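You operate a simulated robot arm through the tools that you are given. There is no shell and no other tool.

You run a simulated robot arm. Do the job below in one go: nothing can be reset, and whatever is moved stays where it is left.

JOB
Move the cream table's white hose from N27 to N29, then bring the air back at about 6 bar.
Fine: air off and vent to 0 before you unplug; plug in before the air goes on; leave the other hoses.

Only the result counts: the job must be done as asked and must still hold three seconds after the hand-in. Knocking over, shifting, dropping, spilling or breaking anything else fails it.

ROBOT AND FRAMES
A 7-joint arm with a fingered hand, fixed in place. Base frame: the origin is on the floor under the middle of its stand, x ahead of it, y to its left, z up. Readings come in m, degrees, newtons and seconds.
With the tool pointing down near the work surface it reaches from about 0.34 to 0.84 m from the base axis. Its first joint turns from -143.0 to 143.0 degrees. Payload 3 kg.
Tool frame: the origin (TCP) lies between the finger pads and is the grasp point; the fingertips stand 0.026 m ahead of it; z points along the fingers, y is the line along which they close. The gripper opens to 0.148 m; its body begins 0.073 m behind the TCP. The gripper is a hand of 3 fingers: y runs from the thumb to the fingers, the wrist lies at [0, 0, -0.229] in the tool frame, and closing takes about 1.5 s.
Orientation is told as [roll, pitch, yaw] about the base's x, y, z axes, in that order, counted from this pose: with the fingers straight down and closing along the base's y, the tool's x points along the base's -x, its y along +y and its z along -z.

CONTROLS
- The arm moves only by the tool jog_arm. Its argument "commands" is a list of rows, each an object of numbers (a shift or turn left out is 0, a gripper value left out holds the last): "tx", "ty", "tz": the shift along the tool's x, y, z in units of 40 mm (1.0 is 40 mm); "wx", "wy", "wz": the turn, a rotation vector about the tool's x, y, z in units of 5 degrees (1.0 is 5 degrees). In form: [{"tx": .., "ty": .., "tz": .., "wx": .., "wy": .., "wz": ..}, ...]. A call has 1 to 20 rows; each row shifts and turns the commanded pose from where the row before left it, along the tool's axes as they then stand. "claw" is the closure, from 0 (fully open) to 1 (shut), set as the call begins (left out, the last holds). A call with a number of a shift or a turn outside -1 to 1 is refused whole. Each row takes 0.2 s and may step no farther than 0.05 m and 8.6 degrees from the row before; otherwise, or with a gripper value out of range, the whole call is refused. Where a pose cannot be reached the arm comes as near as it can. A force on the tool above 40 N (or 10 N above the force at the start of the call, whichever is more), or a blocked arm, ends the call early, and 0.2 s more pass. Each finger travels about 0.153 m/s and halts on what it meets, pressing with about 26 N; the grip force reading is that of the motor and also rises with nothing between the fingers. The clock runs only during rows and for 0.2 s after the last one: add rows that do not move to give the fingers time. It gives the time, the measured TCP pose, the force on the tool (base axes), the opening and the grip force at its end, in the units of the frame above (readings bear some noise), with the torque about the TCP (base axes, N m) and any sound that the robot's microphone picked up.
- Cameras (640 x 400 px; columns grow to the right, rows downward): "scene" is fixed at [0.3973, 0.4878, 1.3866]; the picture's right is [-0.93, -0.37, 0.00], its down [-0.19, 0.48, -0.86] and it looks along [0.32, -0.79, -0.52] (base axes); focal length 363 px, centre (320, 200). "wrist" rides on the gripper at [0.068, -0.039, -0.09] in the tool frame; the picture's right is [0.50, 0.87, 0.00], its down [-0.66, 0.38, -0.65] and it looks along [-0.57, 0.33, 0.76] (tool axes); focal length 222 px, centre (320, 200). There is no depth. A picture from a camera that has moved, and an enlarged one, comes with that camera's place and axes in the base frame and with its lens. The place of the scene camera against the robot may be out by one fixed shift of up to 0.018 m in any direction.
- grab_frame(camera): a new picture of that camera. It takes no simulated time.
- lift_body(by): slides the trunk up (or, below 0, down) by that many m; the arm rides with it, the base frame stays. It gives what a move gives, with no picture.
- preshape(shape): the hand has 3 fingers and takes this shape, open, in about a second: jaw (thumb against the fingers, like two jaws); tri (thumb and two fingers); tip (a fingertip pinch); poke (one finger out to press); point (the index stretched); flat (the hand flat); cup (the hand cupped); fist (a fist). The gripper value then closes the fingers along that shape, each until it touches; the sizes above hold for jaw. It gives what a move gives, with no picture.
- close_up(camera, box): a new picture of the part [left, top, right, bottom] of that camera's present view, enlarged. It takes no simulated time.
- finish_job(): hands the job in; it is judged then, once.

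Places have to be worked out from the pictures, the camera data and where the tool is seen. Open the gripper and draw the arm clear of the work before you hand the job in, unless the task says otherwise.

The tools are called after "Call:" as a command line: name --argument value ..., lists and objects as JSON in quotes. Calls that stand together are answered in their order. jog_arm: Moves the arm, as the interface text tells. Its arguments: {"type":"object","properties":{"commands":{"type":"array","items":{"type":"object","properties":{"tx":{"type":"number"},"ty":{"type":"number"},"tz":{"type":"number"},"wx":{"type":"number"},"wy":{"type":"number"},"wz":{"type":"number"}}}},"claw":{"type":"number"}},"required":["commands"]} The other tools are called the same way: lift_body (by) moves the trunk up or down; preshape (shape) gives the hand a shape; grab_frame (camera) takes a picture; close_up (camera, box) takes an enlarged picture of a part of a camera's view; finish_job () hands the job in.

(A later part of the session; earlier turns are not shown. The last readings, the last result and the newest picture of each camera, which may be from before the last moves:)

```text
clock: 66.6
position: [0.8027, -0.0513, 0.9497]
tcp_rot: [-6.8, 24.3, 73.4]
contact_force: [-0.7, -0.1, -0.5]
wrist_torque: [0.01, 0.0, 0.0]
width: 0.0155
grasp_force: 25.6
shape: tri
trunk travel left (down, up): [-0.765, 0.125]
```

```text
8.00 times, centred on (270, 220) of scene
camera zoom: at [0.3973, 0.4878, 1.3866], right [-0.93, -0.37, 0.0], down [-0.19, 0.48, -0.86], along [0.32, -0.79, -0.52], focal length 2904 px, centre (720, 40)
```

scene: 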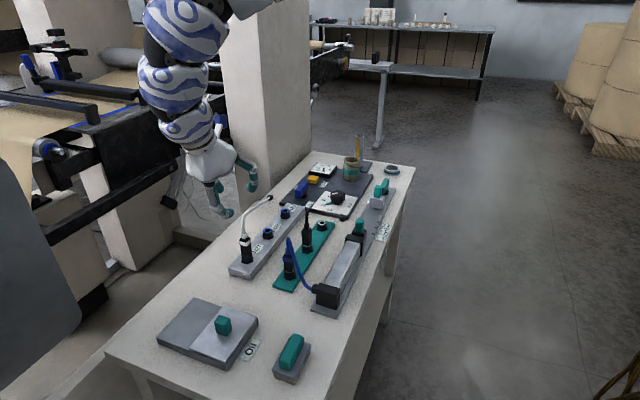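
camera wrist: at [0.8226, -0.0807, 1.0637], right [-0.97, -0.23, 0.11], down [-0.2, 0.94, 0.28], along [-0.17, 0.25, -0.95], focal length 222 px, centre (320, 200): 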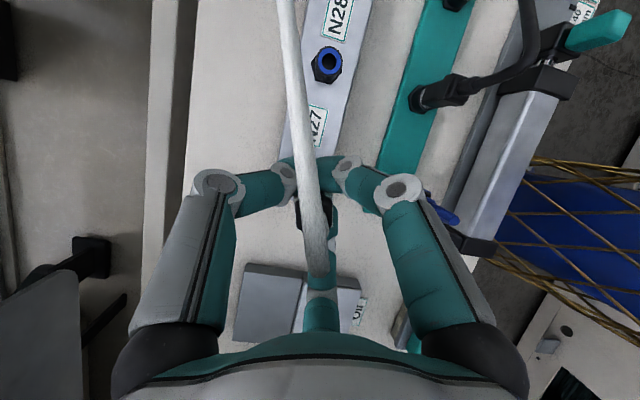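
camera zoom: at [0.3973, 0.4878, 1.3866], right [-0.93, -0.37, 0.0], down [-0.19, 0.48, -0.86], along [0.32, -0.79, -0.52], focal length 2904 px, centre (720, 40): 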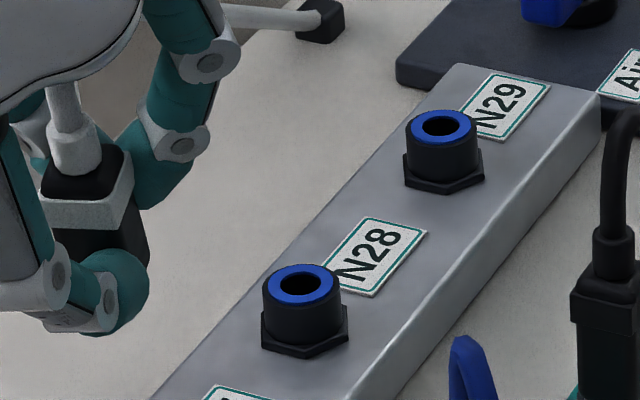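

The plug leans only ~2–3° at most. I'll record N28's exact image position from here (TCP directly over N27's axis), so I can use it as a reference for the port spacing.

Call:
close_up --camera "wrist" --box '[290, 30, 370, 100]'

Call:
jog_arm --commands '[{"tx": 0.4377, "ty": -0.1173, "tz": 0.2115}, {"tx": 0.4377, "ty": -0.1173, "tz": 0.2115}, {"tx": 0.4377, "ty": -0.1173, "tz": 0.2115}, {"tx": 0.4377, "ty": -0.1173, "tz": 0.2115}, {"tx": 0.4377, "ty": -0.1173, "tz": 0.2115}, {}]'

Call:
grab_frame --camera "wrist"

Call:
close_up --camera "wrist" --box '[290, 30, 370, 100]'

Call:
grab_frame --camera "scene"

```text
5.71 times, centred on (330, 65) of wrist
camera zoom: at [0.8226, -0.0807, 1.0637], right [-0.97, -0.23, 0.11], down [-0.2, 0.94, 0.28], along [-0.17, 0.25, -0.95], focal length 1269 px, centre (263, 971)
```

zoom: 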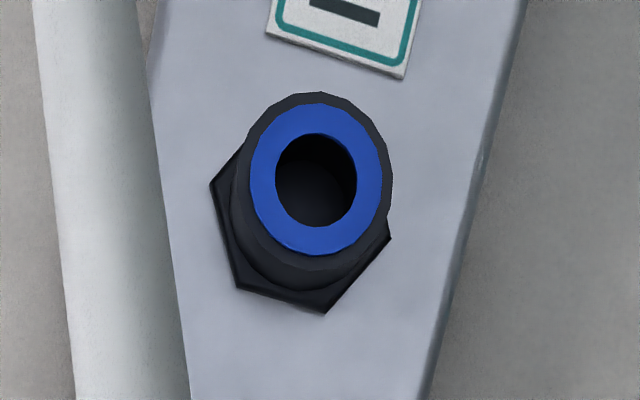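

```text
clock: 68.0
position: [0.8036, -0.152, 0.9496]
tcp_rot: [-6.9, 24.3, 73.5]
contact_force: [0.2, 0.2, -0.3]
wrist_torque: [-0.01, 0.0, 0.02]
width: 0.0155
grasp_force: 26.1
shape: tri
trunk travel left (down, up): [-0.765, 0.125]
```

```text
taken
camera wrist: at [0.8238, -0.1813, 1.0637], right [-0.97, -0.23, 0.11], down [-0.2, 0.94, 0.28], along [-0.17, 0.25, -0.95], focal length 222 px, centre (320, 200)
```

wrist: 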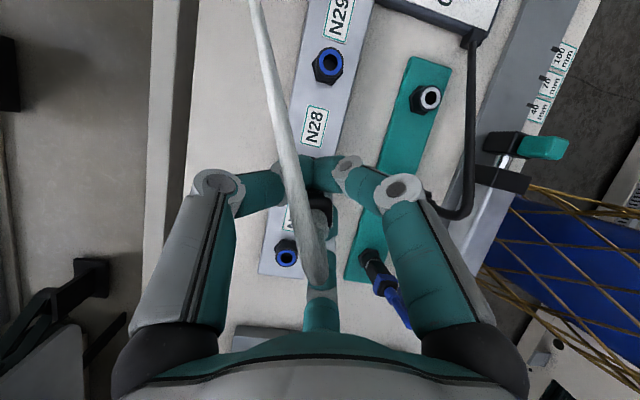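

```text
5.71 times, centred on (330, 65) of wrist
camera zoom: at [0.8238, -0.1813, 1.0637], right [-0.97, -0.23, 0.11], down [-0.2, 0.94, 0.28], along [-0.17, 0.25, -0.95], focal length 1269 px, centre (263, 971)
```

zoom: 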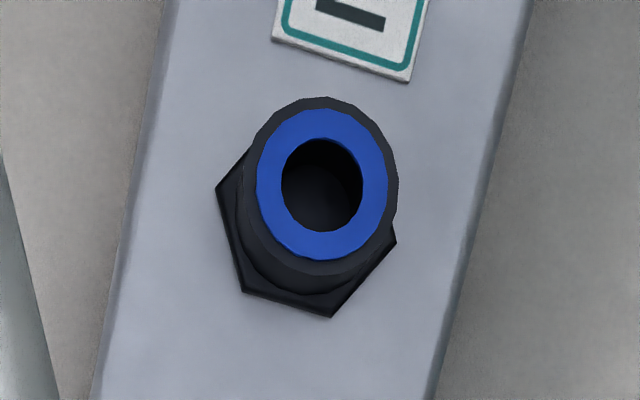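

```text
taken
```

scene: 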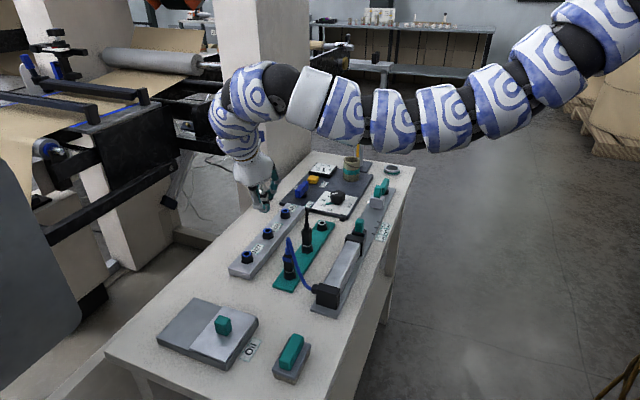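

Spacing is confirmed at 0.100 m along y (N29 lands on the same pixel within ~1 mm). Moving another 0.1 m in -y to sit above N29.

Call:
jog_arm --commands '[{"tx": 0.4347, "ty": -0.1165, "tz": 0.21}, {"tx": 0.4347, "ty": -0.1165, "tz": 0.21}, {"tx": 0.4347, "ty": -0.1165, "tz": 0.21}, {"tx": 0.4347, "ty": -0.1165, "tz": 0.21}, {"tx": 0.4347, "ty": -0.1165, "tz": 0.21}, {}, {}]'

Call:
grab_frame --camera "wrist"

Call:
close_up --camera "scene" --box '[220, 130, 340, 240]'

```text
clock: 69.6
position: [0.8032, -0.2507, 0.9508]
tcp_rot: [-6.8, 24.3, 73.6]
contact_force: [-0.3, -0.1, 0.5]
wrist_torque: [0.02, 0.01, 0.0]
width: 0.0156
grasp_force: 26.2
shape: tri
trunk travel left (down, up): [-0.765, 0.125]
```

```text
taken
camera wrist: at [0.8236, -0.2804, 1.0641], right [-0.97, -0.23, 0.11], down [-0.2, 0.94, 0.28], along [-0.17, 0.25, -0.95], focal length 222 px, centre (320, 200)
```

wrist: 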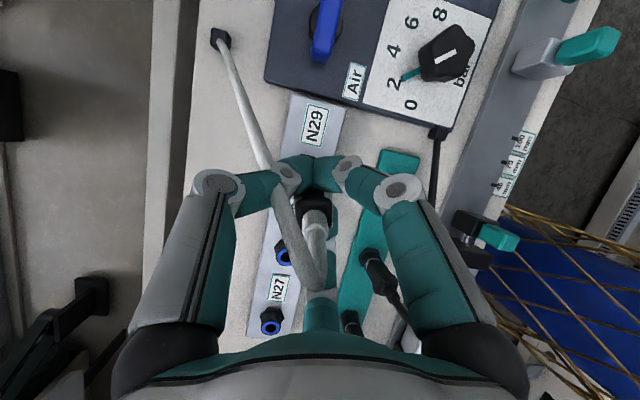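

```text
3.64 times, centred on (280, 185) of scene
camera zoom: at [0.3973, 0.4878, 1.3866], right [-0.93, -0.37, 0.0], down [-0.19, 0.48, -0.86], along [0.32, -0.79, -0.52], focal length 1320 px, centre (466, 254)
```

zoom: 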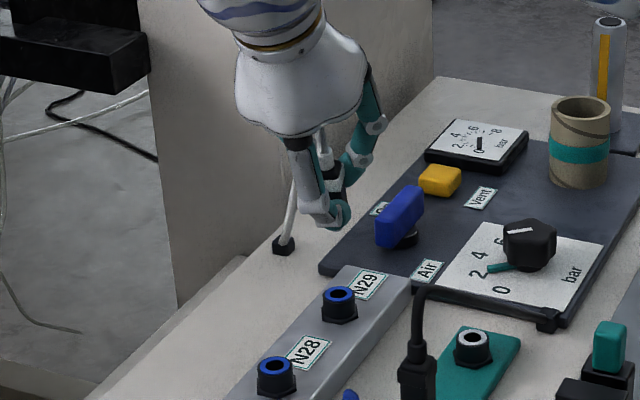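

I'm above N29. Zooming on the held plug to judge its tilt before inserting.

Call:
close_up --camera "wrist" --box '[270, 150, 370, 300]'

Call:
close_up --camera "scene" --box '[290, 155, 340, 215]'

Call:
close_up --camera "scene" --box '[290, 155, 330, 195]'

```text
2.67 times, centred on (320, 225) of wrist
camera zoom: at [0.8236, -0.2804, 1.0641], right [-0.97, -0.23, 0.11], down [-0.2, 0.94, 0.28], along [-0.17, 0.25, -0.95], focal length 592 px, centre (320, 133)
```

zoom: 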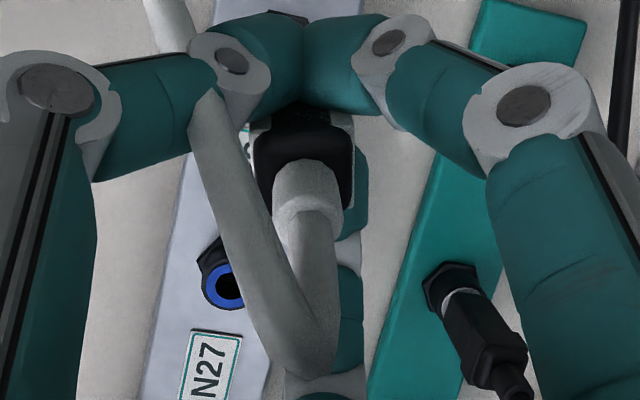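

```text
6.67 times, centred on (315, 185) of scene
camera zoom: at [0.3973, 0.4878, 1.3866], right [-0.93, -0.37, 0.0], down [-0.19, 0.48, -0.86], along [0.32, -0.79, -0.52], focal length 2420 px, centre (353, 300)
```

zoom: 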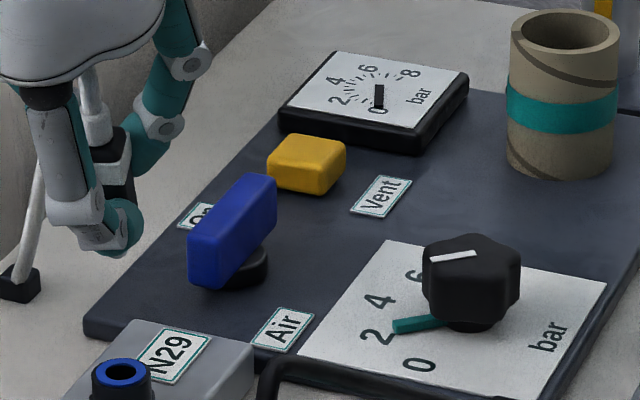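

```text
10.00 times, centred on (310, 175) of scene
camera zoom: at [0.3973, 0.4878, 1.3866], right [-0.93, -0.37, 0.0], down [-0.19, 0.48, -0.86], along [0.32, -0.79, -0.52], focal length 3630 px, centre (420, 450)
```

zoom: 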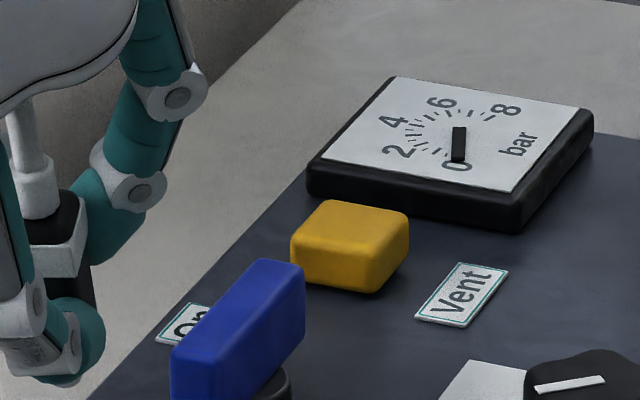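

The stub suggests a ~5° lean of the plug's top toward +x. I'll zoom harder to measure it.

Call:
close_up --camera "scene" --box '[286, 160, 310, 200]'

Call:
close_up --camera "wrist" --box '[295, 180, 345, 250]'

```text
10.00 times, centred on (298, 180) of scene
camera zoom: at [0.3973, 0.4878, 1.3866], right [-0.93, -0.37, 0.0], down [-0.19, 0.48, -0.86], along [0.32, -0.79, -0.52], focal length 3630 px, centre (540, 400)
```

zoom: 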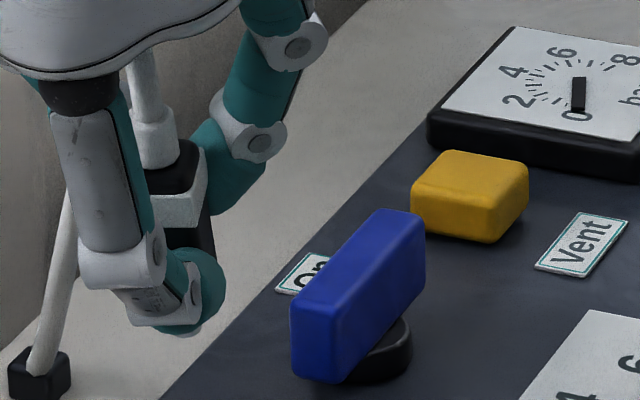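

```text
5.71 times, centred on (320, 215) of wrist
camera zoom: at [0.8236, -0.2804, 1.0641], right [-0.97, -0.23, 0.11], down [-0.2, 0.94, 0.28], along [-0.17, 0.25, -0.95], focal length 1269 px, centre (320, 114)
```

zoom: 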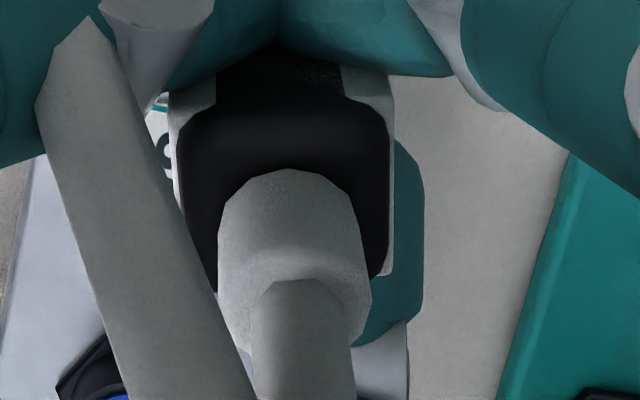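

The held plug's top has leaned roughly 10° toward +y and ~3° toward +x (it swung toward the tool axis). I'll rotate the hand the opposite way to bring the plug vertical, then re-check.

Call:
jog_arm --commands '[{"wx": -0.2588, "wy": -0.9659}, {"wx": -0.2588, "wy": -0.9659}, {"wx": 0.56, "wy": -0.15, "wz": 0.155}, {}, {}]'

Call:
grab_frame --camera "wrist"

Call:
close_up --camera "wrist" --box '[295, 180, 345, 250]'

Call:
close_up --camera "scene" --box '[280, 160, 320, 200]'

```text
clock: 70.8
position: [0.8043, -0.2501, 0.9504]
tcp_rot: [-7.1, 13.9, 73.7]
contact_force: [-0.3, 0.0, -1.3]
wrist_torque: [0.0, 0.0, 0.0]
width: 0.0154
grasp_force: 25.9
shape: tri
trunk travel left (down, up): [-0.765, 0.125]
```

```text
taken
camera wrist: at [0.818, -0.2993, 1.0586], right [-0.97, -0.25, 0.02], down [-0.22, 0.88, 0.43], along [-0.12, 0.41, -0.9], focal length 222 px, centre (320, 200)
```

wrist: 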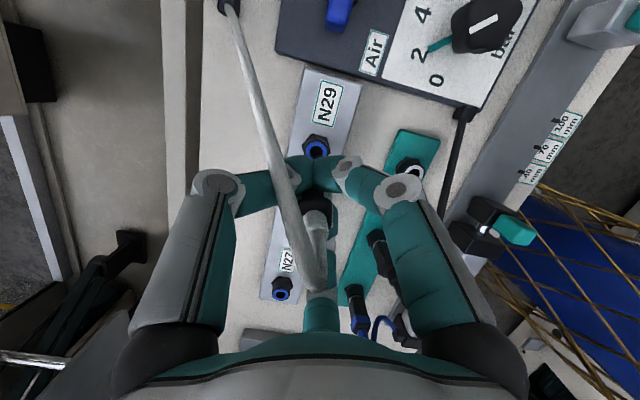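

```text
5.71 times, centred on (320, 215) of wrist
camera zoom: at [0.818, -0.2993, 1.0586], right [-0.97, -0.25, 0.02], down [-0.22, 0.88, 0.43], along [-0.12, 0.41, -0.9], focal length 1269 px, centre (320, 114)
```

zoom: 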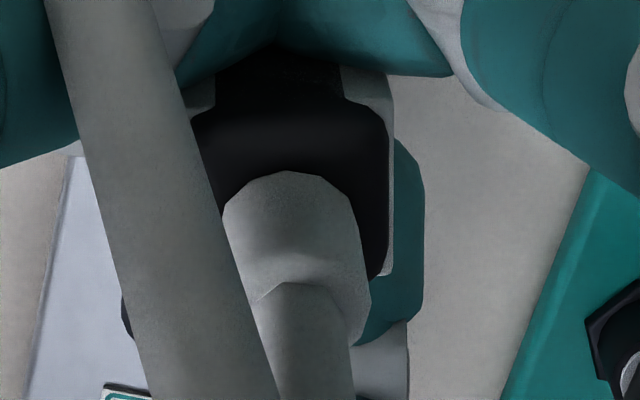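

```text
10.00 times, centred on (300, 180) of scene
camera zoom: at [0.3973, 0.4878, 1.3866], right [-0.93, -0.37, 0.0], down [-0.19, 0.48, -0.86], along [0.32, -0.79, -0.52], focal length 3630 px, centre (520, 400)
```

zoom: 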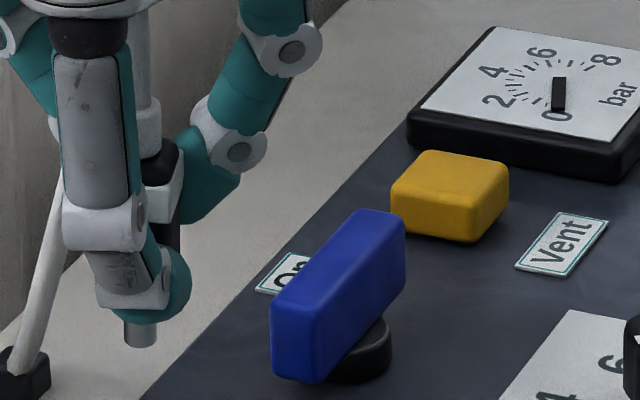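

The nipple is visible below the fingers now. Calibrating the scene camera against the ports, the plug is close to vertical but leaning slightly to -x now and offset ~+8 mm in y from the TCP; I'll undo the 3° x-correction and shift the hand by about (-0.009 m in y).

Call:
jog_arm --commands '[{"wx": -0.56, "wy": 0.15, "wz": -0.155}, {"tx": 0.1, "ty": -0.042, "tz": 0.028}, {"tx": 0.1, "ty": -0.042, "tz": 0.028}, {}, {}]'

Call:
close_up --camera "scene" --box '[270, 165, 310, 220]'

Call:
close_up --camera "wrist" --box '[280, 120, 360, 260]'

```text
clock: 72.0
position: [0.8042, -0.2601, 0.9498]
tcp_rot: [-4.0, 14.7, 74.4]
contact_force: [0.4, -0.3, 0.0]
wrist_torque: [0.0, -0.01, -0.01]
width: 0.0154
grasp_force: 26.0
shape: tri
trunk travel left (down, up): [-0.765, 0.125]
```

```text
7.27 times, centred on (290, 192) of scene
camera zoom: at [0.3973, 0.4878, 1.3866], right [-0.93, -0.37, 0.0], down [-0.19, 0.48, -0.86], along [0.32, -0.79, -0.52], focal length 2640 px, centre (538, 254)
```

zoom: 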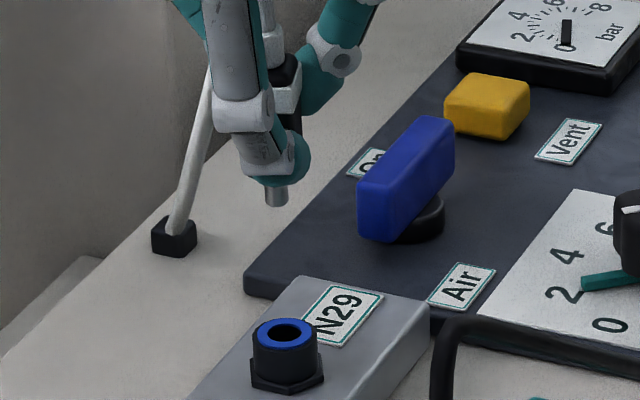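

```text
2.86 times, centred on (320, 190) of wrist
camera zoom: at [0.8247, -0.3079, 1.0576], right [-0.97, -0.25, 0.07], down [-0.2, 0.88, 0.44], along [-0.17, 0.41, -0.9], focal length 635 px, centre (320, 229)
```

zoom: 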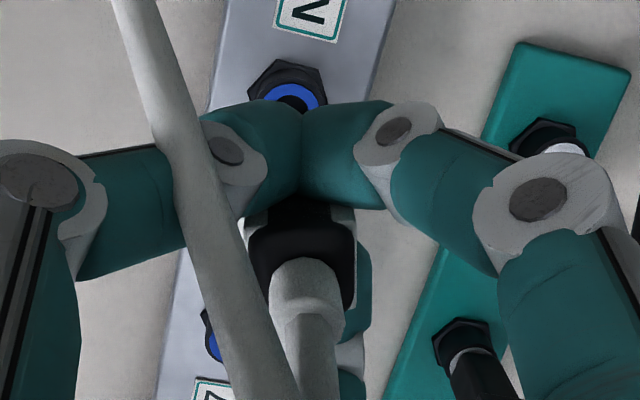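

In the scene image the nipple is in line above N29 laterally. I'll descend 4 cm and look again.

Call:
jog_arm --commands '[{"tx": -0.125, "ty": 0.0335, "tz": 0.483}, {"tx": -0.125, "ty": 0.0335, "tz": 0.483}, {}, {}]'

Call:
close_up --camera "scene" --box '[270, 180, 310, 220]'

Call:
close_up --camera "wrist" --box '[260, 100, 380, 260]'

```text
clock: 73.0
position: [0.8042, -0.2604, 0.9098]
tcp_rot: [-4.0, 14.7, 74.5]
contact_force: [0.7, 0.4, -1.0]
wrist_torque: [0.01, 0.02, -0.01]
width: 0.0153
grasp_force: 26.0
shape: tri
trunk travel left (down, up): [-0.765, 0.125]
```

```text
10.00 times, centred on (290, 200) of scene
camera zoom: at [0.3973, 0.4878, 1.3866], right [-0.93, -0.37, 0.0], down [-0.19, 0.48, -0.86], along [0.32, -0.79, -0.52], focal length 3630 px, centre (620, 200)
```

zoom: 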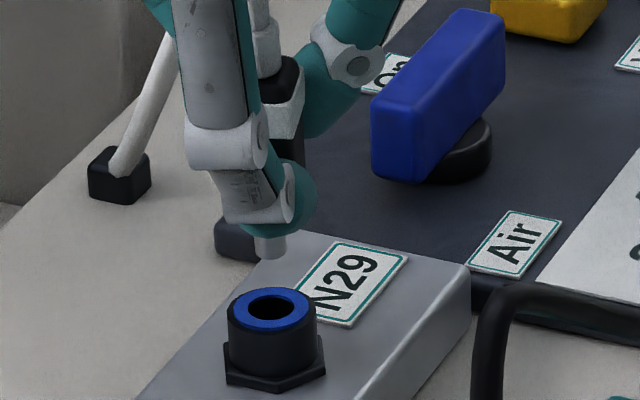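

```text
2.50 times, centred on (320, 180) of wrist
camera zoom: at [0.8242, -0.3086, 1.0175], right [-0.97, -0.25, 0.07], down [-0.2, 0.88, 0.44], along [-0.17, 0.41, -0.9], focal length 555 px, centre (320, 250)
```

zoom: 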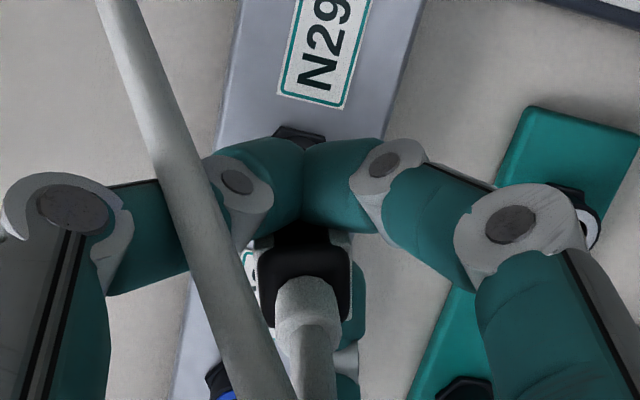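

Aligned in the image with ~17 mm to go. Descending slowly with force checks.

Call:
jog_arm --commands '[{"tx": -0.03125, "ty": 0.0084, "tz": 0.1207}, {"tx": -0.03125, "ty": 0.0084, "tz": 0.1207}, {}]'

Call:
close_up --camera "scene" --box '[270, 180, 310, 220]'

```text
clock: 73.8
position: [0.8044, -0.2596, 0.9007]
tcp_rot: [-3.9, 14.6, 74.4]
contact_force: [-0.3, -0.5, 0.2]
wrist_torque: [0.02, 0.04, 0.03]
width: 0.0155
grasp_force: 26.2
shape: tri
trunk travel left (down, up): [-0.765, 0.125]
```

```text
10.00 times, centred on (290, 200) of scene
camera zoom: at [0.3973, 0.4878, 1.3866], right [-0.93, -0.37, 0.0], down [-0.19, 0.48, -0.86], along [0.32, -0.79, -0.52], focal length 3630 px, centre (620, 200)
```

zoom: 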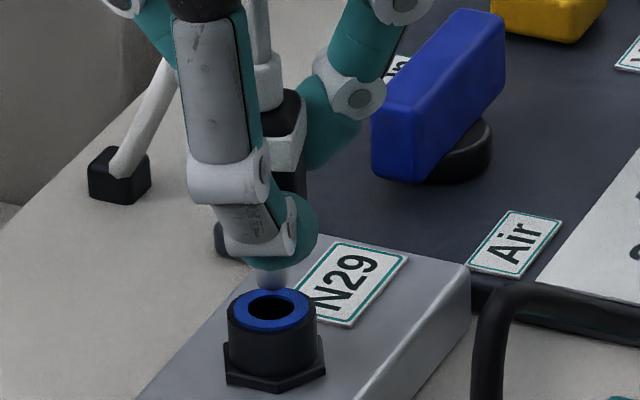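

Nipple tip is just at the ring's rear rim in the image. Lower 4 mm more and check whether it shows in front of the hole or is occluded.

Call:
jog_arm --commands '[{"tx": -0.025, "ty": 0.0067, "tz": 0.0966}, {}]'

Call:
close_up --camera "scene" --box '[278, 195, 302, 219]'

```text
clock: 74.4
position: [0.8049, -0.2604, 0.8968]
tcp_rot: [-3.9, 14.6, 74.5]
contact_force: [-0.2, -0.1, -0.3]
wrist_torque: [0.0, -0.01, -0.01]
width: 0.0153
grasp_force: 25.7
shape: tri
trunk travel left (down, up): [-0.765, 0.125]
```

```text
16.00 times, centred on (290, 207) of scene
camera zoom: at [0.3973, 0.4878, 1.3866], right [-0.93, -0.37, 0.0], down [-0.19, 0.48, -0.86], along [0.32, -0.79, -0.52], focal length 5808 px, centre (800, 88)
```

zoom: 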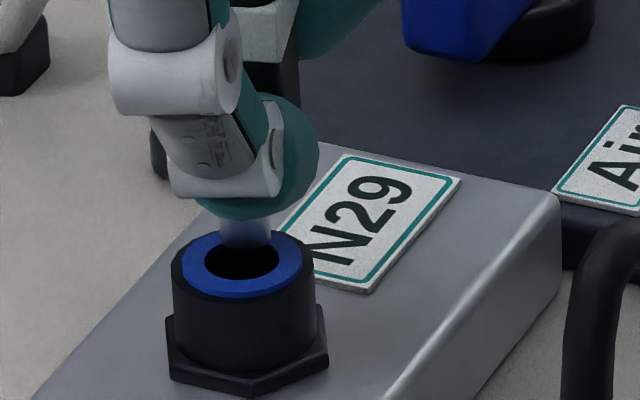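

The nipple is drawn in front of the rear rim, just above the hole. Lower 3 mm more, checking force.

Call:
jog_arm --commands '[{"tx": -0.01875, "ty": 0.005, "tz": 0.0724}, {}]'

Call:
close_up --camera "scene" --box '[278, 195, 302, 219]'

```text
clock: 75.0
position: [0.8044, -0.2595, 0.8935]
tcp_rot: [-4.0, 14.7, 74.4]
contact_force: [-1.1, 0.3, 0.7]
wrist_torque: [0.03, -0.03, 0.0]
width: 0.0154
grasp_force: 25.8
shape: tri
trunk travel left (down, up): [-0.765, 0.125]
```

```text
16.00 times, centred on (290, 207) of scene
camera zoom: at [0.3973, 0.4878, 1.3866], right [-0.93, -0.37, 0.0], down [-0.19, 0.48, -0.86], along [0.32, -0.79, -0.52], focal length 5808 px, centre (800, 88)
```

zoom: 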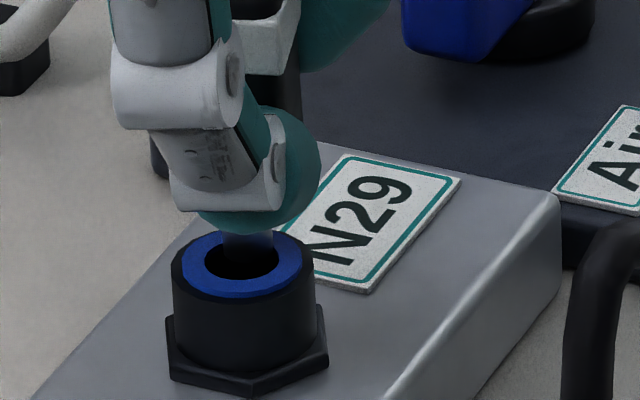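

No contact yet; another 3 mm.

Call:
jog_arm --commands '[{"tx": -0.01875, "ty": 0.005, "tz": 0.0724}, {}]'

Call:
close_up --camera "scene" --box '[278, 195, 302, 219]'

```text
clock: 75.6
position: [0.8035, -0.2594, 0.8926]
tcp_rot: [-4.1, 14.7, 74.4]
contact_force: [-1.4, 1.2, 13.7]
wrist_torque: [0.1, 0.04, -0.04]
width: 0.016
grasp_force: 25.9
shape: tri
trunk travel left (down, up): [-0.765, 0.125]
```

```text
16.00 times, centred on (290, 207) of scene
camera zoom: at [0.3973, 0.4878, 1.3866], right [-0.93, -0.37, 0.0], down [-0.19, 0.48, -0.86], along [0.32, -0.79, -0.52], focal length 5808 px, centre (800, 88)
```

zoom: 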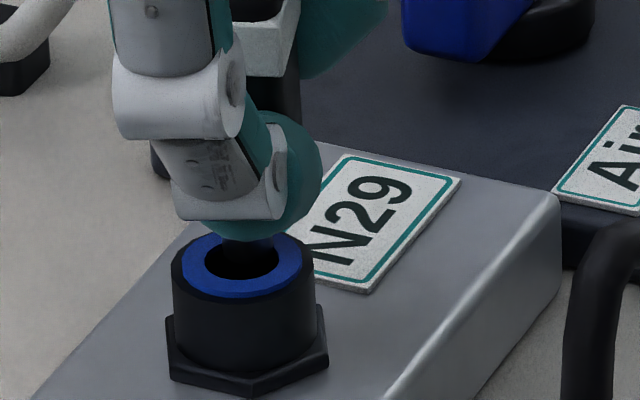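

Contact at 13.7 N: the nipple is resting on the rim. From the image at the ring's height it's ~4.4 mm too far toward -y. I'll lift 4 mm, shift +y 4.4 mm, and look.

Call:
jog_arm --commands '[{"tx": 0.025, "ty": -0.0067, "tz": -0.0966}, {"tx": -0.1026, "ty": 0.0275, "tz": -0.0285}, {}]'

Call:
close_up --camera "scene" --box '[278, 195, 302, 219]'

```text
clock: 76.4
position: [0.806, -0.2546, 0.8957]
tcp_rot: [-4.0, 14.7, 74.4]
contact_force: [0.8, -0.5, -1.3]
wrist_torque: [-0.01, 0.01, 0.02]
width: 0.0155
grasp_force: 25.9
shape: tri
trunk travel left (down, up): [-0.765, 0.125]
```

```text
16.00 times, centred on (290, 207) of scene
camera zoom: at [0.3973, 0.4878, 1.3866], right [-0.93, -0.37, 0.0], down [-0.19, 0.48, -0.86], along [0.32, -0.79, -0.52], focal length 5808 px, centre (800, 88)
```

zoom: 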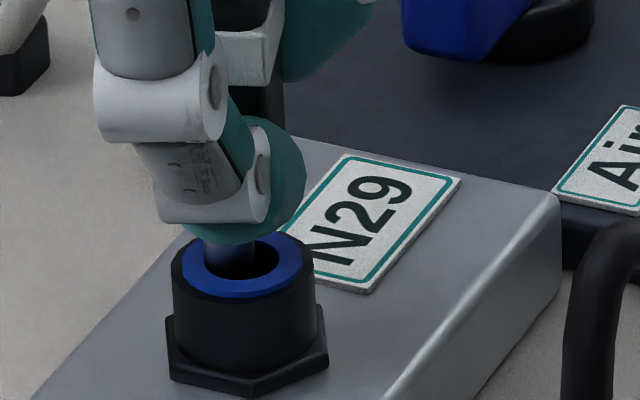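

The nipple now appears ~2 mm to the left (+x). Zoom further to see its bottom edge.

Call:
close_up --camera "scene" --box '[284, 206, 296, 214]'

```text
16.00 times, centred on (290, 210) of scene
camera zoom: at [0.3973, 0.4878, 1.3866], right [-0.93, -0.37, 0.0], down [-0.19, 0.48, -0.86], along [0.32, -0.79, -0.52], focal length 5808 px, centre (800, 40)
```

zoom: 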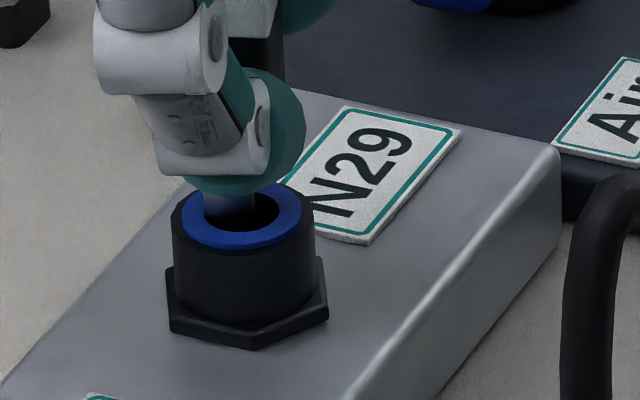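

Combining the clearest views, the nipple is now ~3 mm too far toward +y and ~1 mm +x. I'll shift back by (-1.5, -2.9) mm and re-check.

Call:
jog_arm --commands '[{"tx": 0.0773, "ty": 0.0181, "tz": 0.0188}, {}, {}]'

Call:
close_up --camera "scene" --box '[278, 195, 302, 219]'

```text
clock: 77.2
position: [0.8028, -0.2574, 0.8947]
tcp_rot: [-4.1, 14.7, 74.6]
contact_force: [0.5, -1.3, -0.8]
wrist_torque: [0.03, 0.0, -0.02]
width: 0.0159
grasp_force: 25.3
shape: tri
trunk travel left (down, up): [-0.765, 0.125]
```

```text
16.00 times, centred on (290, 207) of scene
camera zoom: at [0.3973, 0.4878, 1.3866], right [-0.93, -0.37, 0.0], down [-0.19, 0.48, -0.86], along [0.32, -0.79, -0.52], focal length 5808 px, centre (800, 88)
```

zoom: 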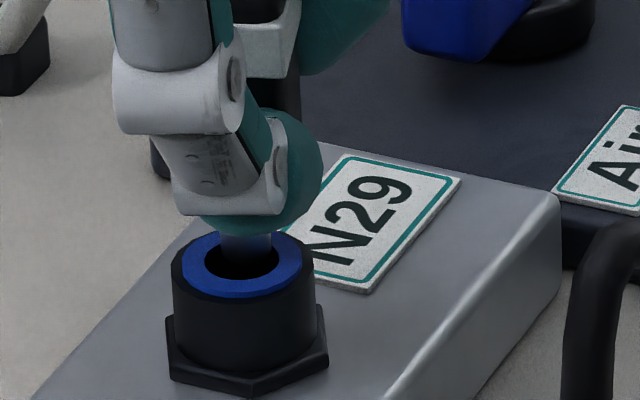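

I'll now try a gentle press here and use the force to search for the hole.

Call:
jog_arm --commands '[{"tx": -0.01875, "ty": 0.005, "tz": 0.0724}, {}]'

Call:
close_up --camera "scene" --box '[278, 195, 302, 219]'

```text
clock: 77.8
position: [0.8034, -0.2584, 0.8912]
tcp_rot: [-4.1, 14.7, 74.4]
contact_force: [-1.7, -0.5, 9.5]
wrist_torque: [0.03, 0.02, 0.02]
width: 0.0157
grasp_force: 25.3
shape: tri
trunk travel left (down, up): [-0.765, 0.125]
```

```text
16.00 times, centred on (290, 207) of scene
camera zoom: at [0.3973, 0.4878, 1.3866], right [-0.93, -0.37, 0.0], down [-0.19, 0.48, -0.86], along [0.32, -0.79, -0.52], focal length 5808 px, centre (800, 88)
```

zoom: 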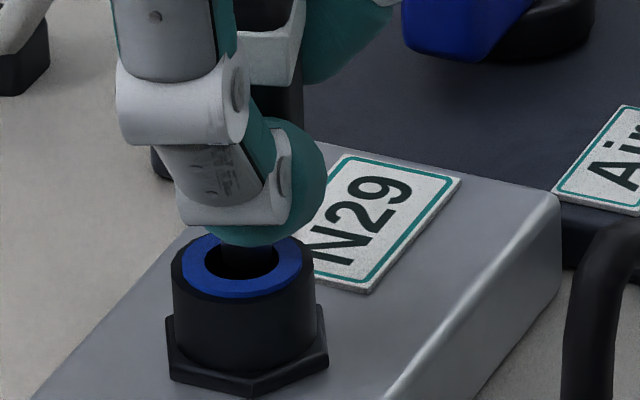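

Still on the rear rim (9.5 N). Lift 2 mm, shift +y 3.2 mm, and press again.

Call:
jog_arm --commands '[{"tx": 0.0156, "ty": -0.0042, "tz": -0.0604}, {"tx": -0.0746, "ty": 0.02, "tz": -0.0207}, {}]'

Call:
close_up --camera "scene" --box '[278, 195, 302, 219]'

Call:
jog_arm --commands '[{"tx": -0.01875, "ty": 0.005, "tz": 0.0724}, {}]'

Call:
close_up --camera "scene" --box '[278, 195, 302, 219]'

```text
clock: 78.6
position: [0.8029, -0.2548, 0.8929]
tcp_rot: [-4.0, 14.7, 74.5]
contact_force: [-0.4, -0.2, -0.3]
wrist_torque: [0.0, 0.01, -0.02]
width: 0.0155
grasp_force: 25.9
shape: tri
trunk travel left (down, up): [-0.765, 0.125]
```

```text
16.00 times, centred on (290, 207) of scene
camera zoom: at [0.3973, 0.4878, 1.3866], right [-0.93, -0.37, 0.0], down [-0.19, 0.48, -0.86], along [0.32, -0.79, -0.52], focal length 5808 px, centre (800, 88)
```

zoom: 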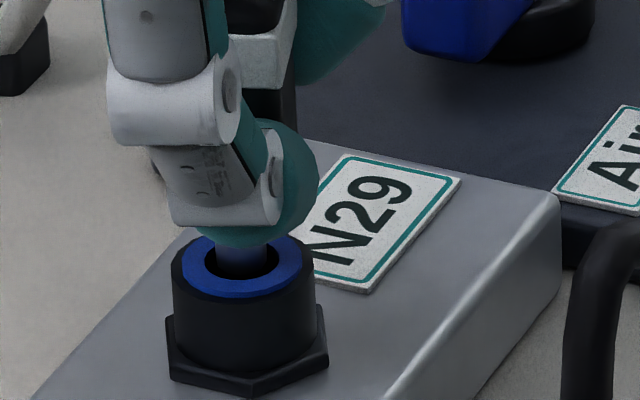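

```text
clock: 79.2
position: [0.8016, -0.2553, 0.8916]
tcp_rot: [-4.1, 14.7, 74.5]
contact_force: [0.6, 0.4, -0.2]
wrist_torque: [-0.03, -0.01, 0.02]
width: 0.0158
grasp_force: 26.1
shape: tri
trunk travel left (down, up): [-0.765, 0.125]
```

```text
16.00 times, centred on (290, 207) of scene
camera zoom: at [0.3973, 0.4878, 1.3866], right [-0.93, -0.37, 0.0], down [-0.19, 0.48, -0.86], along [0.32, -0.79, -0.52], focal length 5808 px, centre (800, 88)
```

zoom: 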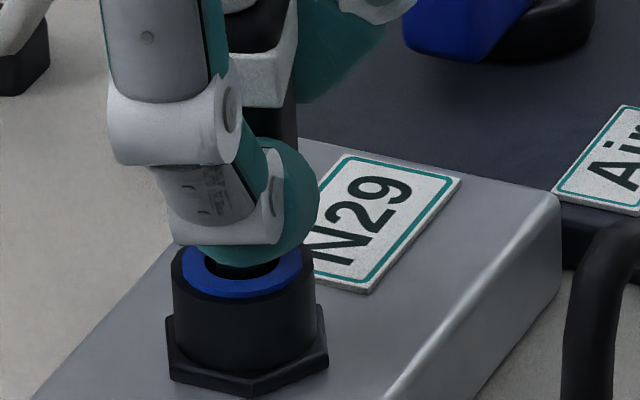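

No force and it's going lower – the nipple is entering the hole. Continue down in small steps.

Call:
jog_arm --commands '[{"tx": -0.01875, "ty": 0.005, "tz": 0.0724}, {}]'

Call:
jog_arm --commands '[{"tx": -0.01875, "ty": 0.005, "tz": 0.0724}, {}]'

Call:
close_up --camera "scene" --box '[278, 195, 302, 219]'

```text
clock: 79.8
position: [0.8019, -0.2531, 0.8871]
tcp_rot: [-4.0, 14.8, 74.5]
contact_force: [-0.8, 0.8, -0.6]
wrist_torque: [0.03, 0.0, 0.0]
width: 0.0154
grasp_force: 26.2
shape: tri
trunk travel left (down, up): [-0.765, 0.125]
```

```text
clock: 80.4
position: [0.8026, -0.255, 0.8846]
tcp_rot: [-4.0, 14.6, 74.5]
contact_force: [-1.6, 0.2, 3.4]
wrist_torque: [0.01, 0.07, 0.01]
width: 0.0152
grasp_force: 26.2
shape: tri
trunk travel left (down, up): [-0.765, 0.125]
```

```text
16.00 times, centred on (290, 207) of scene
camera zoom: at [0.3973, 0.4878, 1.3866], right [-0.93, -0.37, 0.0], down [-0.19, 0.48, -0.86], along [0.32, -0.79, -0.52], focal length 5808 px, centre (800, 88)
```

zoom: 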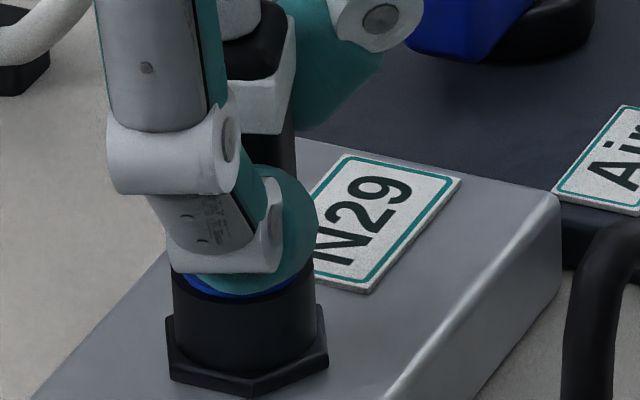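

The plug is ~9 mm in, with first resistance (3.4 N). I'll press a bit more to seat it.

Call:
jog_arm --commands '[{"tx": -0.0125, "ty": 0.0034, "tz": 0.0483}, {}]'

Call:
close_up --camera "scene" --box '[278, 195, 302, 219]'

```text
clock: 81.0
position: [0.8022, -0.2544, 0.8834]
tcp_rot: [-4.1, 14.7, 74.3]
contact_force: [-1.8, 0.7, 13.7]
wrist_torque: [0.05, 0.06, -0.01]
width: 0.0159
grasp_force: 25.5
shape: tri
trunk travel left (down, up): [-0.765, 0.125]
```

```text
16.00 times, centred on (290, 207) of scene
camera zoom: at [0.3973, 0.4878, 1.3866], right [-0.93, -0.37, 0.0], down [-0.19, 0.48, -0.86], along [0.32, -0.79, -0.52], focal length 5808 px, centre (800, 88)
```

zoom: 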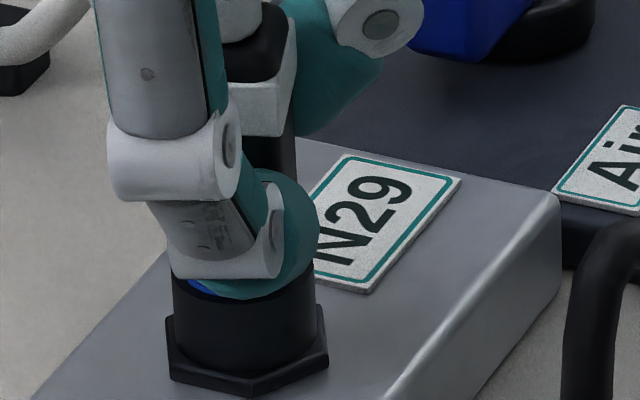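

Resistance 13.7 N. Pressing another 2 mm to be sure it seats fully (staying below 40 N).

Call:
jog_arm --commands '[{"tx": -0.0125, "ty": 0.0034, "tz": 0.0483}, {}, {}]'

Call:
close_up --camera "scene" --box '[278, 190, 302, 214]'

Call:
grab_frame --camera "wrist"

```text
clock: 81.8
position: [0.8014, -0.2547, 0.8831]
tcp_rot: [-4.1, 14.7, 74.4]
contact_force: [-3.1, 1.4, 18.9]
wrist_torque: [0.15, 0.1, -0.03]
width: 0.0162
grasp_force: 26.7
shape: tri
trunk travel left (down, up): [-0.765, 0.125]
```

```text
16.00 times, centred on (290, 202) of scene
camera zoom: at [0.3973, 0.4878, 1.3866], right [-0.93, -0.37, 0.0], down [-0.19, 0.48, -0.86], along [0.32, -0.79, -0.52], focal length 5808 px, centre (800, 168)
```

zoom: 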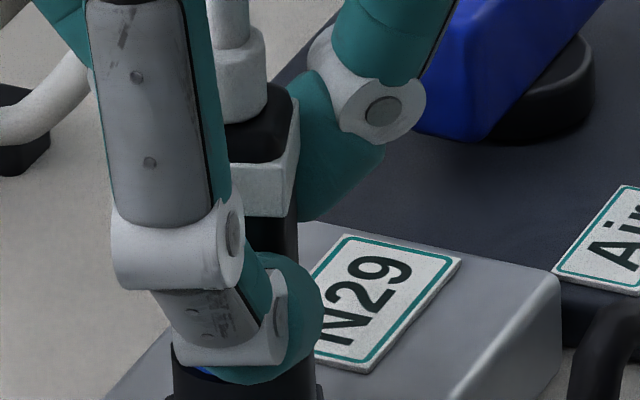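

```text
taken
camera wrist: at [0.8222, -0.303, 0.9895], right [-0.97, -0.25, 0.07], down [-0.2, 0.88, 0.44], along [-0.17, 0.41, -0.9], focal length 222 px, centre (320, 200)
```

wrist: 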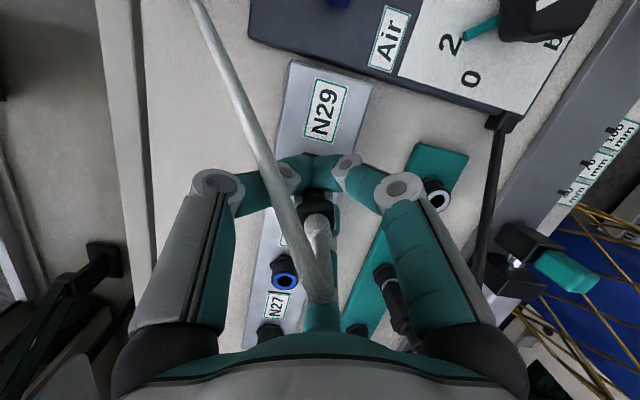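

It may be that a fingertip touches the ring. I'll relax the push, open slightly, and look at how the plug sits before re-gripping higher.

Call:
jog_arm --commands '[{"tx": 0.01875, "ty": -0.005, "tz": -0.0724}, {}]'

Call:
jog_arm --commands '[{}, {}, {}]' --claw 0.78

Call:
close_up --camera "scene" --box '[278, 190, 302, 214]'

Call:
close_up --camera "wrist" --box '[260, 120, 380, 280]'

```text
clock: 82.4
position: [0.8017, -0.2553, 0.8839]
tcp_rot: [-4.0, 14.7, 74.6]
contact_force: [-0.7, 1.9, 5.6]
wrist_torque: [0.09, 0.04, -0.01]
width: 0.0162
grasp_force: 26.1
shape: tri
trunk travel left (down, up): [-0.765, 0.125]
```

```text
clock: 83.2
position: [0.8023, -0.254, 0.8851]
tcp_rot: [-4.1, 14.7, 74.4]
contact_force: [-1.2, 2.6, 1.6]
wrist_torque: [0.09, 0.0, 0.01]
width: 0.0331
grasp_force: 0.1
shape: tri
trunk travel left (down, up): [-0.765, 0.125]
```

```text
16.00 times, centred on (290, 202) of scene
camera zoom: at [0.3973, 0.4878, 1.3866], right [-0.93, -0.37, 0.0], down [-0.19, 0.48, -0.86], along [0.32, -0.79, -0.52], focal length 5808 px, centre (800, 168)
```

zoom: 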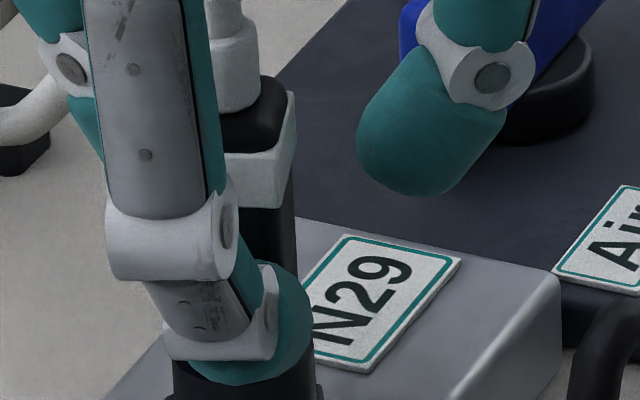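

```text
2.50 times, centred on (320, 200) of wrist
camera zoom: at [0.8226, -0.3031, 0.9907], right [-0.97, -0.25, 0.07], down [-0.2, 0.88, 0.44], along [-0.17, 0.41, -0.9], focal length 555 px, centre (320, 200)
```

zoom: 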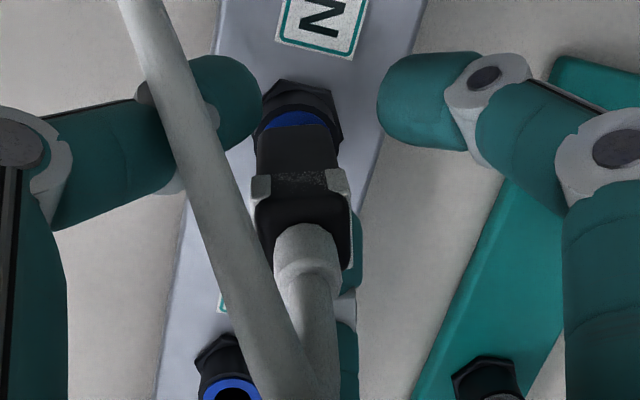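

Good view: the plug stands in N29. Zoom on its base to see if there's a gap to the ring.

Call:
close_up --camera "wrist" --box '[285, 145, 345, 205]'

```text
6.67 times, centred on (315, 175) of wrist
camera zoom: at [0.8226, -0.3031, 0.9907], right [-0.97, -0.25, 0.07], down [-0.2, 0.88, 0.44], along [-0.17, 0.41, -0.9], focal length 1481 px, centre (353, 367)
```

zoom: 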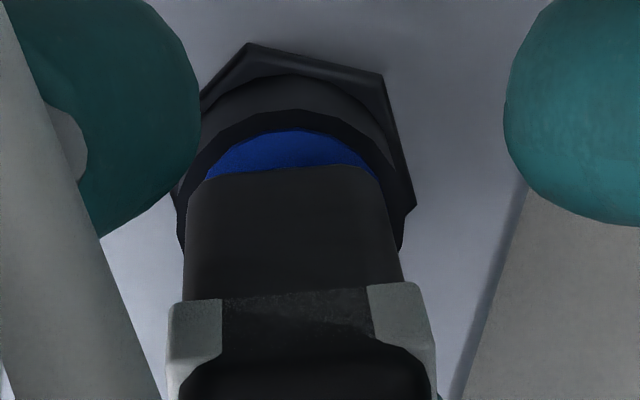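

Comparing band-to-ring heights, N29's plug sits about as deep as it did in N27 (≈37–38 mm). To be sure it's fully home, I'll re-grip 8 mm higher (so no fingertip touches the ring) and press again.

Call:
jog_arm --commands '[{"tx": 0.05, "ty": -0.0134, "tz": -0.193}, {}]'

Call:
jog_arm --commands '[{}, {}, {}, {}]' --claw 1.0

Call:
close_up --camera "scene" --box '[278, 190, 302, 214]'

Call:
close_up --camera "wrist" --box '[260, 120, 380, 280]'

```text
clock: 83.8
position: [0.8028, -0.2551, 0.8921]
tcp_rot: [-4.0, 14.7, 74.5]
contact_force: [-0.8, 1.3, -0.9]
wrist_torque: [0.02, -0.02, -0.02]
width: 0.033
grasp_force: 0.1
shape: tri
trunk travel left (down, up): [-0.765, 0.125]
```

```text
clock: 84.8
position: [0.8036, -0.2552, 0.8913]
tcp_rot: [-4.0, 14.7, 74.5]
contact_force: [-1.6, 1.7, -4.9]
wrist_torque: [0.11, 0.03, 0.0]
width: 0.0095
grasp_force: 26.0
shape: tri
trunk travel left (down, up): [-0.765, 0.125]
```

```text
16.00 times, centred on (290, 202) of scene
camera zoom: at [0.3973, 0.4878, 1.3866], right [-0.93, -0.37, 0.0], down [-0.19, 0.48, -0.86], along [0.32, -0.79, -0.52], focal length 5808 px, centre (800, 168)
```

zoom: 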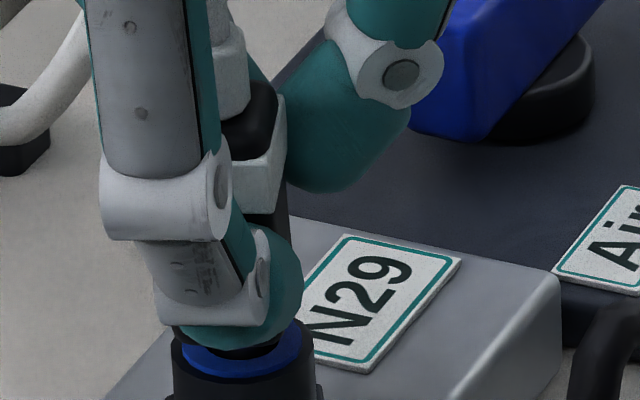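

```text
2.50 times, centred on (320, 200) of wrist
camera zoom: at [0.8228, -0.3036, 0.998], right [-0.97, -0.25, 0.07], down [-0.2, 0.88, 0.44], along [-0.17, 0.41, -0.9], focal length 555 px, centre (320, 200)
```

zoom: 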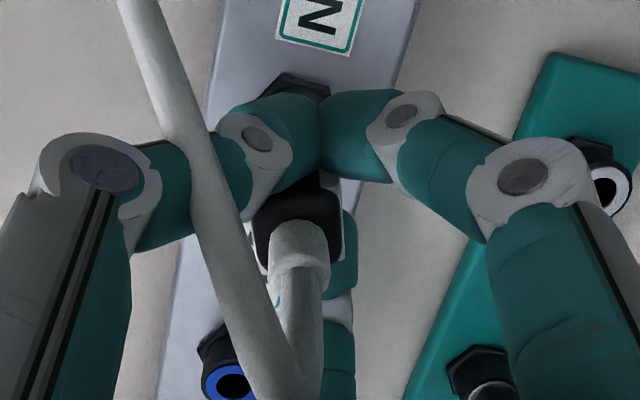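

Now press down with this higher grip.

Call:
jog_arm --commands '[{"tx": -0.01875, "ty": 0.005, "tz": 0.0724}, {}]'

Call:
jog_arm --commands '[{"tx": -0.01875, "ty": 0.005, "tz": 0.0724}, {}]'

Call:
close_up --camera "scene" --box '[278, 190, 302, 214]'

```text
clock: 85.4
position: [0.8019, -0.2548, 0.8906]
tcp_rot: [-4.1, 14.8, 74.4]
contact_force: [-1.6, 1.5, 7.3]
wrist_torque: [0.1, 0.05, -0.02]
width: 0.0095
grasp_force: 25.5
shape: tri
trunk travel left (down, up): [-0.765, 0.125]
```

```text
clock: 86.0
position: [0.801, -0.2557, 0.888]
tcp_rot: [-4.1, 14.7, 74.4]
contact_force: [-2.6, 1.6, 23.2]
wrist_torque: [0.2, 0.1, -0.06]
width: 0.0099
grasp_force: 26.6
shape: tri
trunk travel left (down, up): [-0.765, 0.125]
```

```text
16.00 times, centred on (290, 202) of scene
camera zoom: at [0.3973, 0.4878, 1.3866], right [-0.93, -0.37, 0.0], down [-0.19, 0.48, -0.86], along [0.32, -0.79, -0.52], focal length 5808 px, centre (800, 168)
```

zoom: 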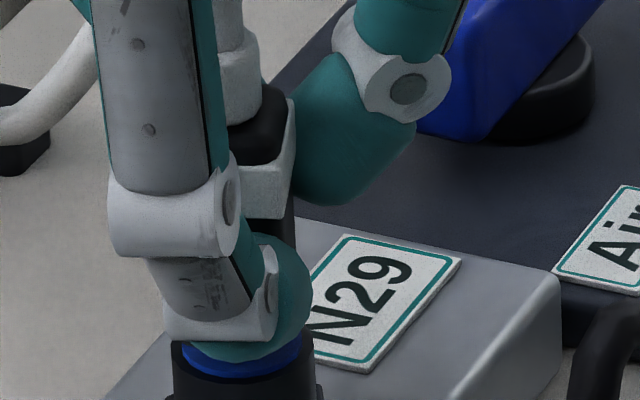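

23 N pressed; the plug moved down with the hand and stopped. Now relax the push and open the fingers.

Call:
jog_arm --commands '[{"tx": 0.0156, "ty": -0.0042, "tz": -0.0604}, {}]'

Call:
jog_arm --commands '[{}, {}, {}, {}]' --claw 0.65

Call:
close_up --camera "scene" --box '[275, 185, 305, 215]'

Call:
close_up --camera "wrist" --box '[260, 120, 380, 280]'

```text
clock: 86.6
position: [0.8022, -0.2553, 0.8902]
tcp_rot: [-4.0, 14.7, 74.4]
contact_force: [-2.0, 1.9, 12.5]
wrist_torque: [0.13, 0.05, -0.04]
width: 0.0101
grasp_force: 26.1
shape: tri
trunk travel left (down, up): [-0.765, 0.125]
```

```text
clock: 87.6
position: [0.802, -0.2552, 0.8879]
tcp_rot: [-4.0, 14.7, 74.6]
contact_force: [0.1, 0.5, 0.2]
wrist_torque: [0.02, 0.01, -0.01]
width: 0.0515
grasp_force: 0.1
shape: tri
trunk travel left (down, up): [-0.765, 0.125]
```

```text
13.33 times, centred on (290, 200) of scene
camera zoom: at [0.3973, 0.4878, 1.3866], right [-0.93, -0.37, 0.0], down [-0.19, 0.48, -0.86], along [0.32, -0.79, -0.52], focal length 4840 px, centre (720, 200)
```

zoom: 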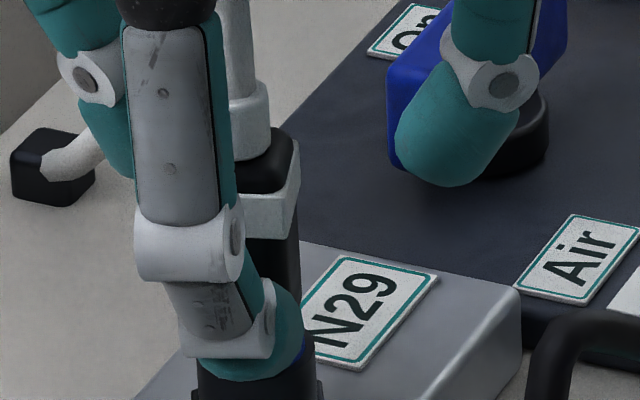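

```text
2.50 times, centred on (320, 200) of wrist
camera zoom: at [0.8223, -0.304, 0.9954], right [-0.97, -0.25, 0.07], down [-0.2, 0.88, 0.44], along [-0.17, 0.41, -0.9], focal length 555 px, centre (320, 200)
```

zoom: 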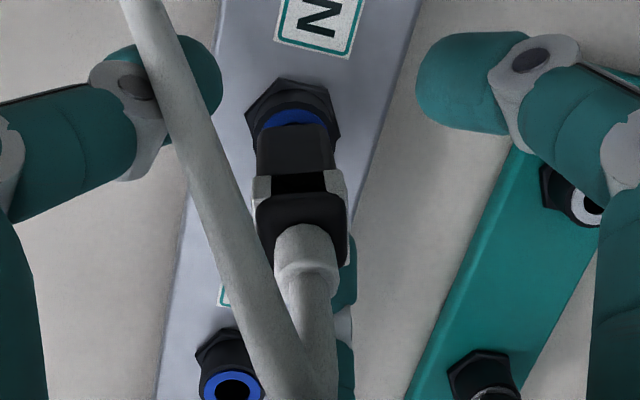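

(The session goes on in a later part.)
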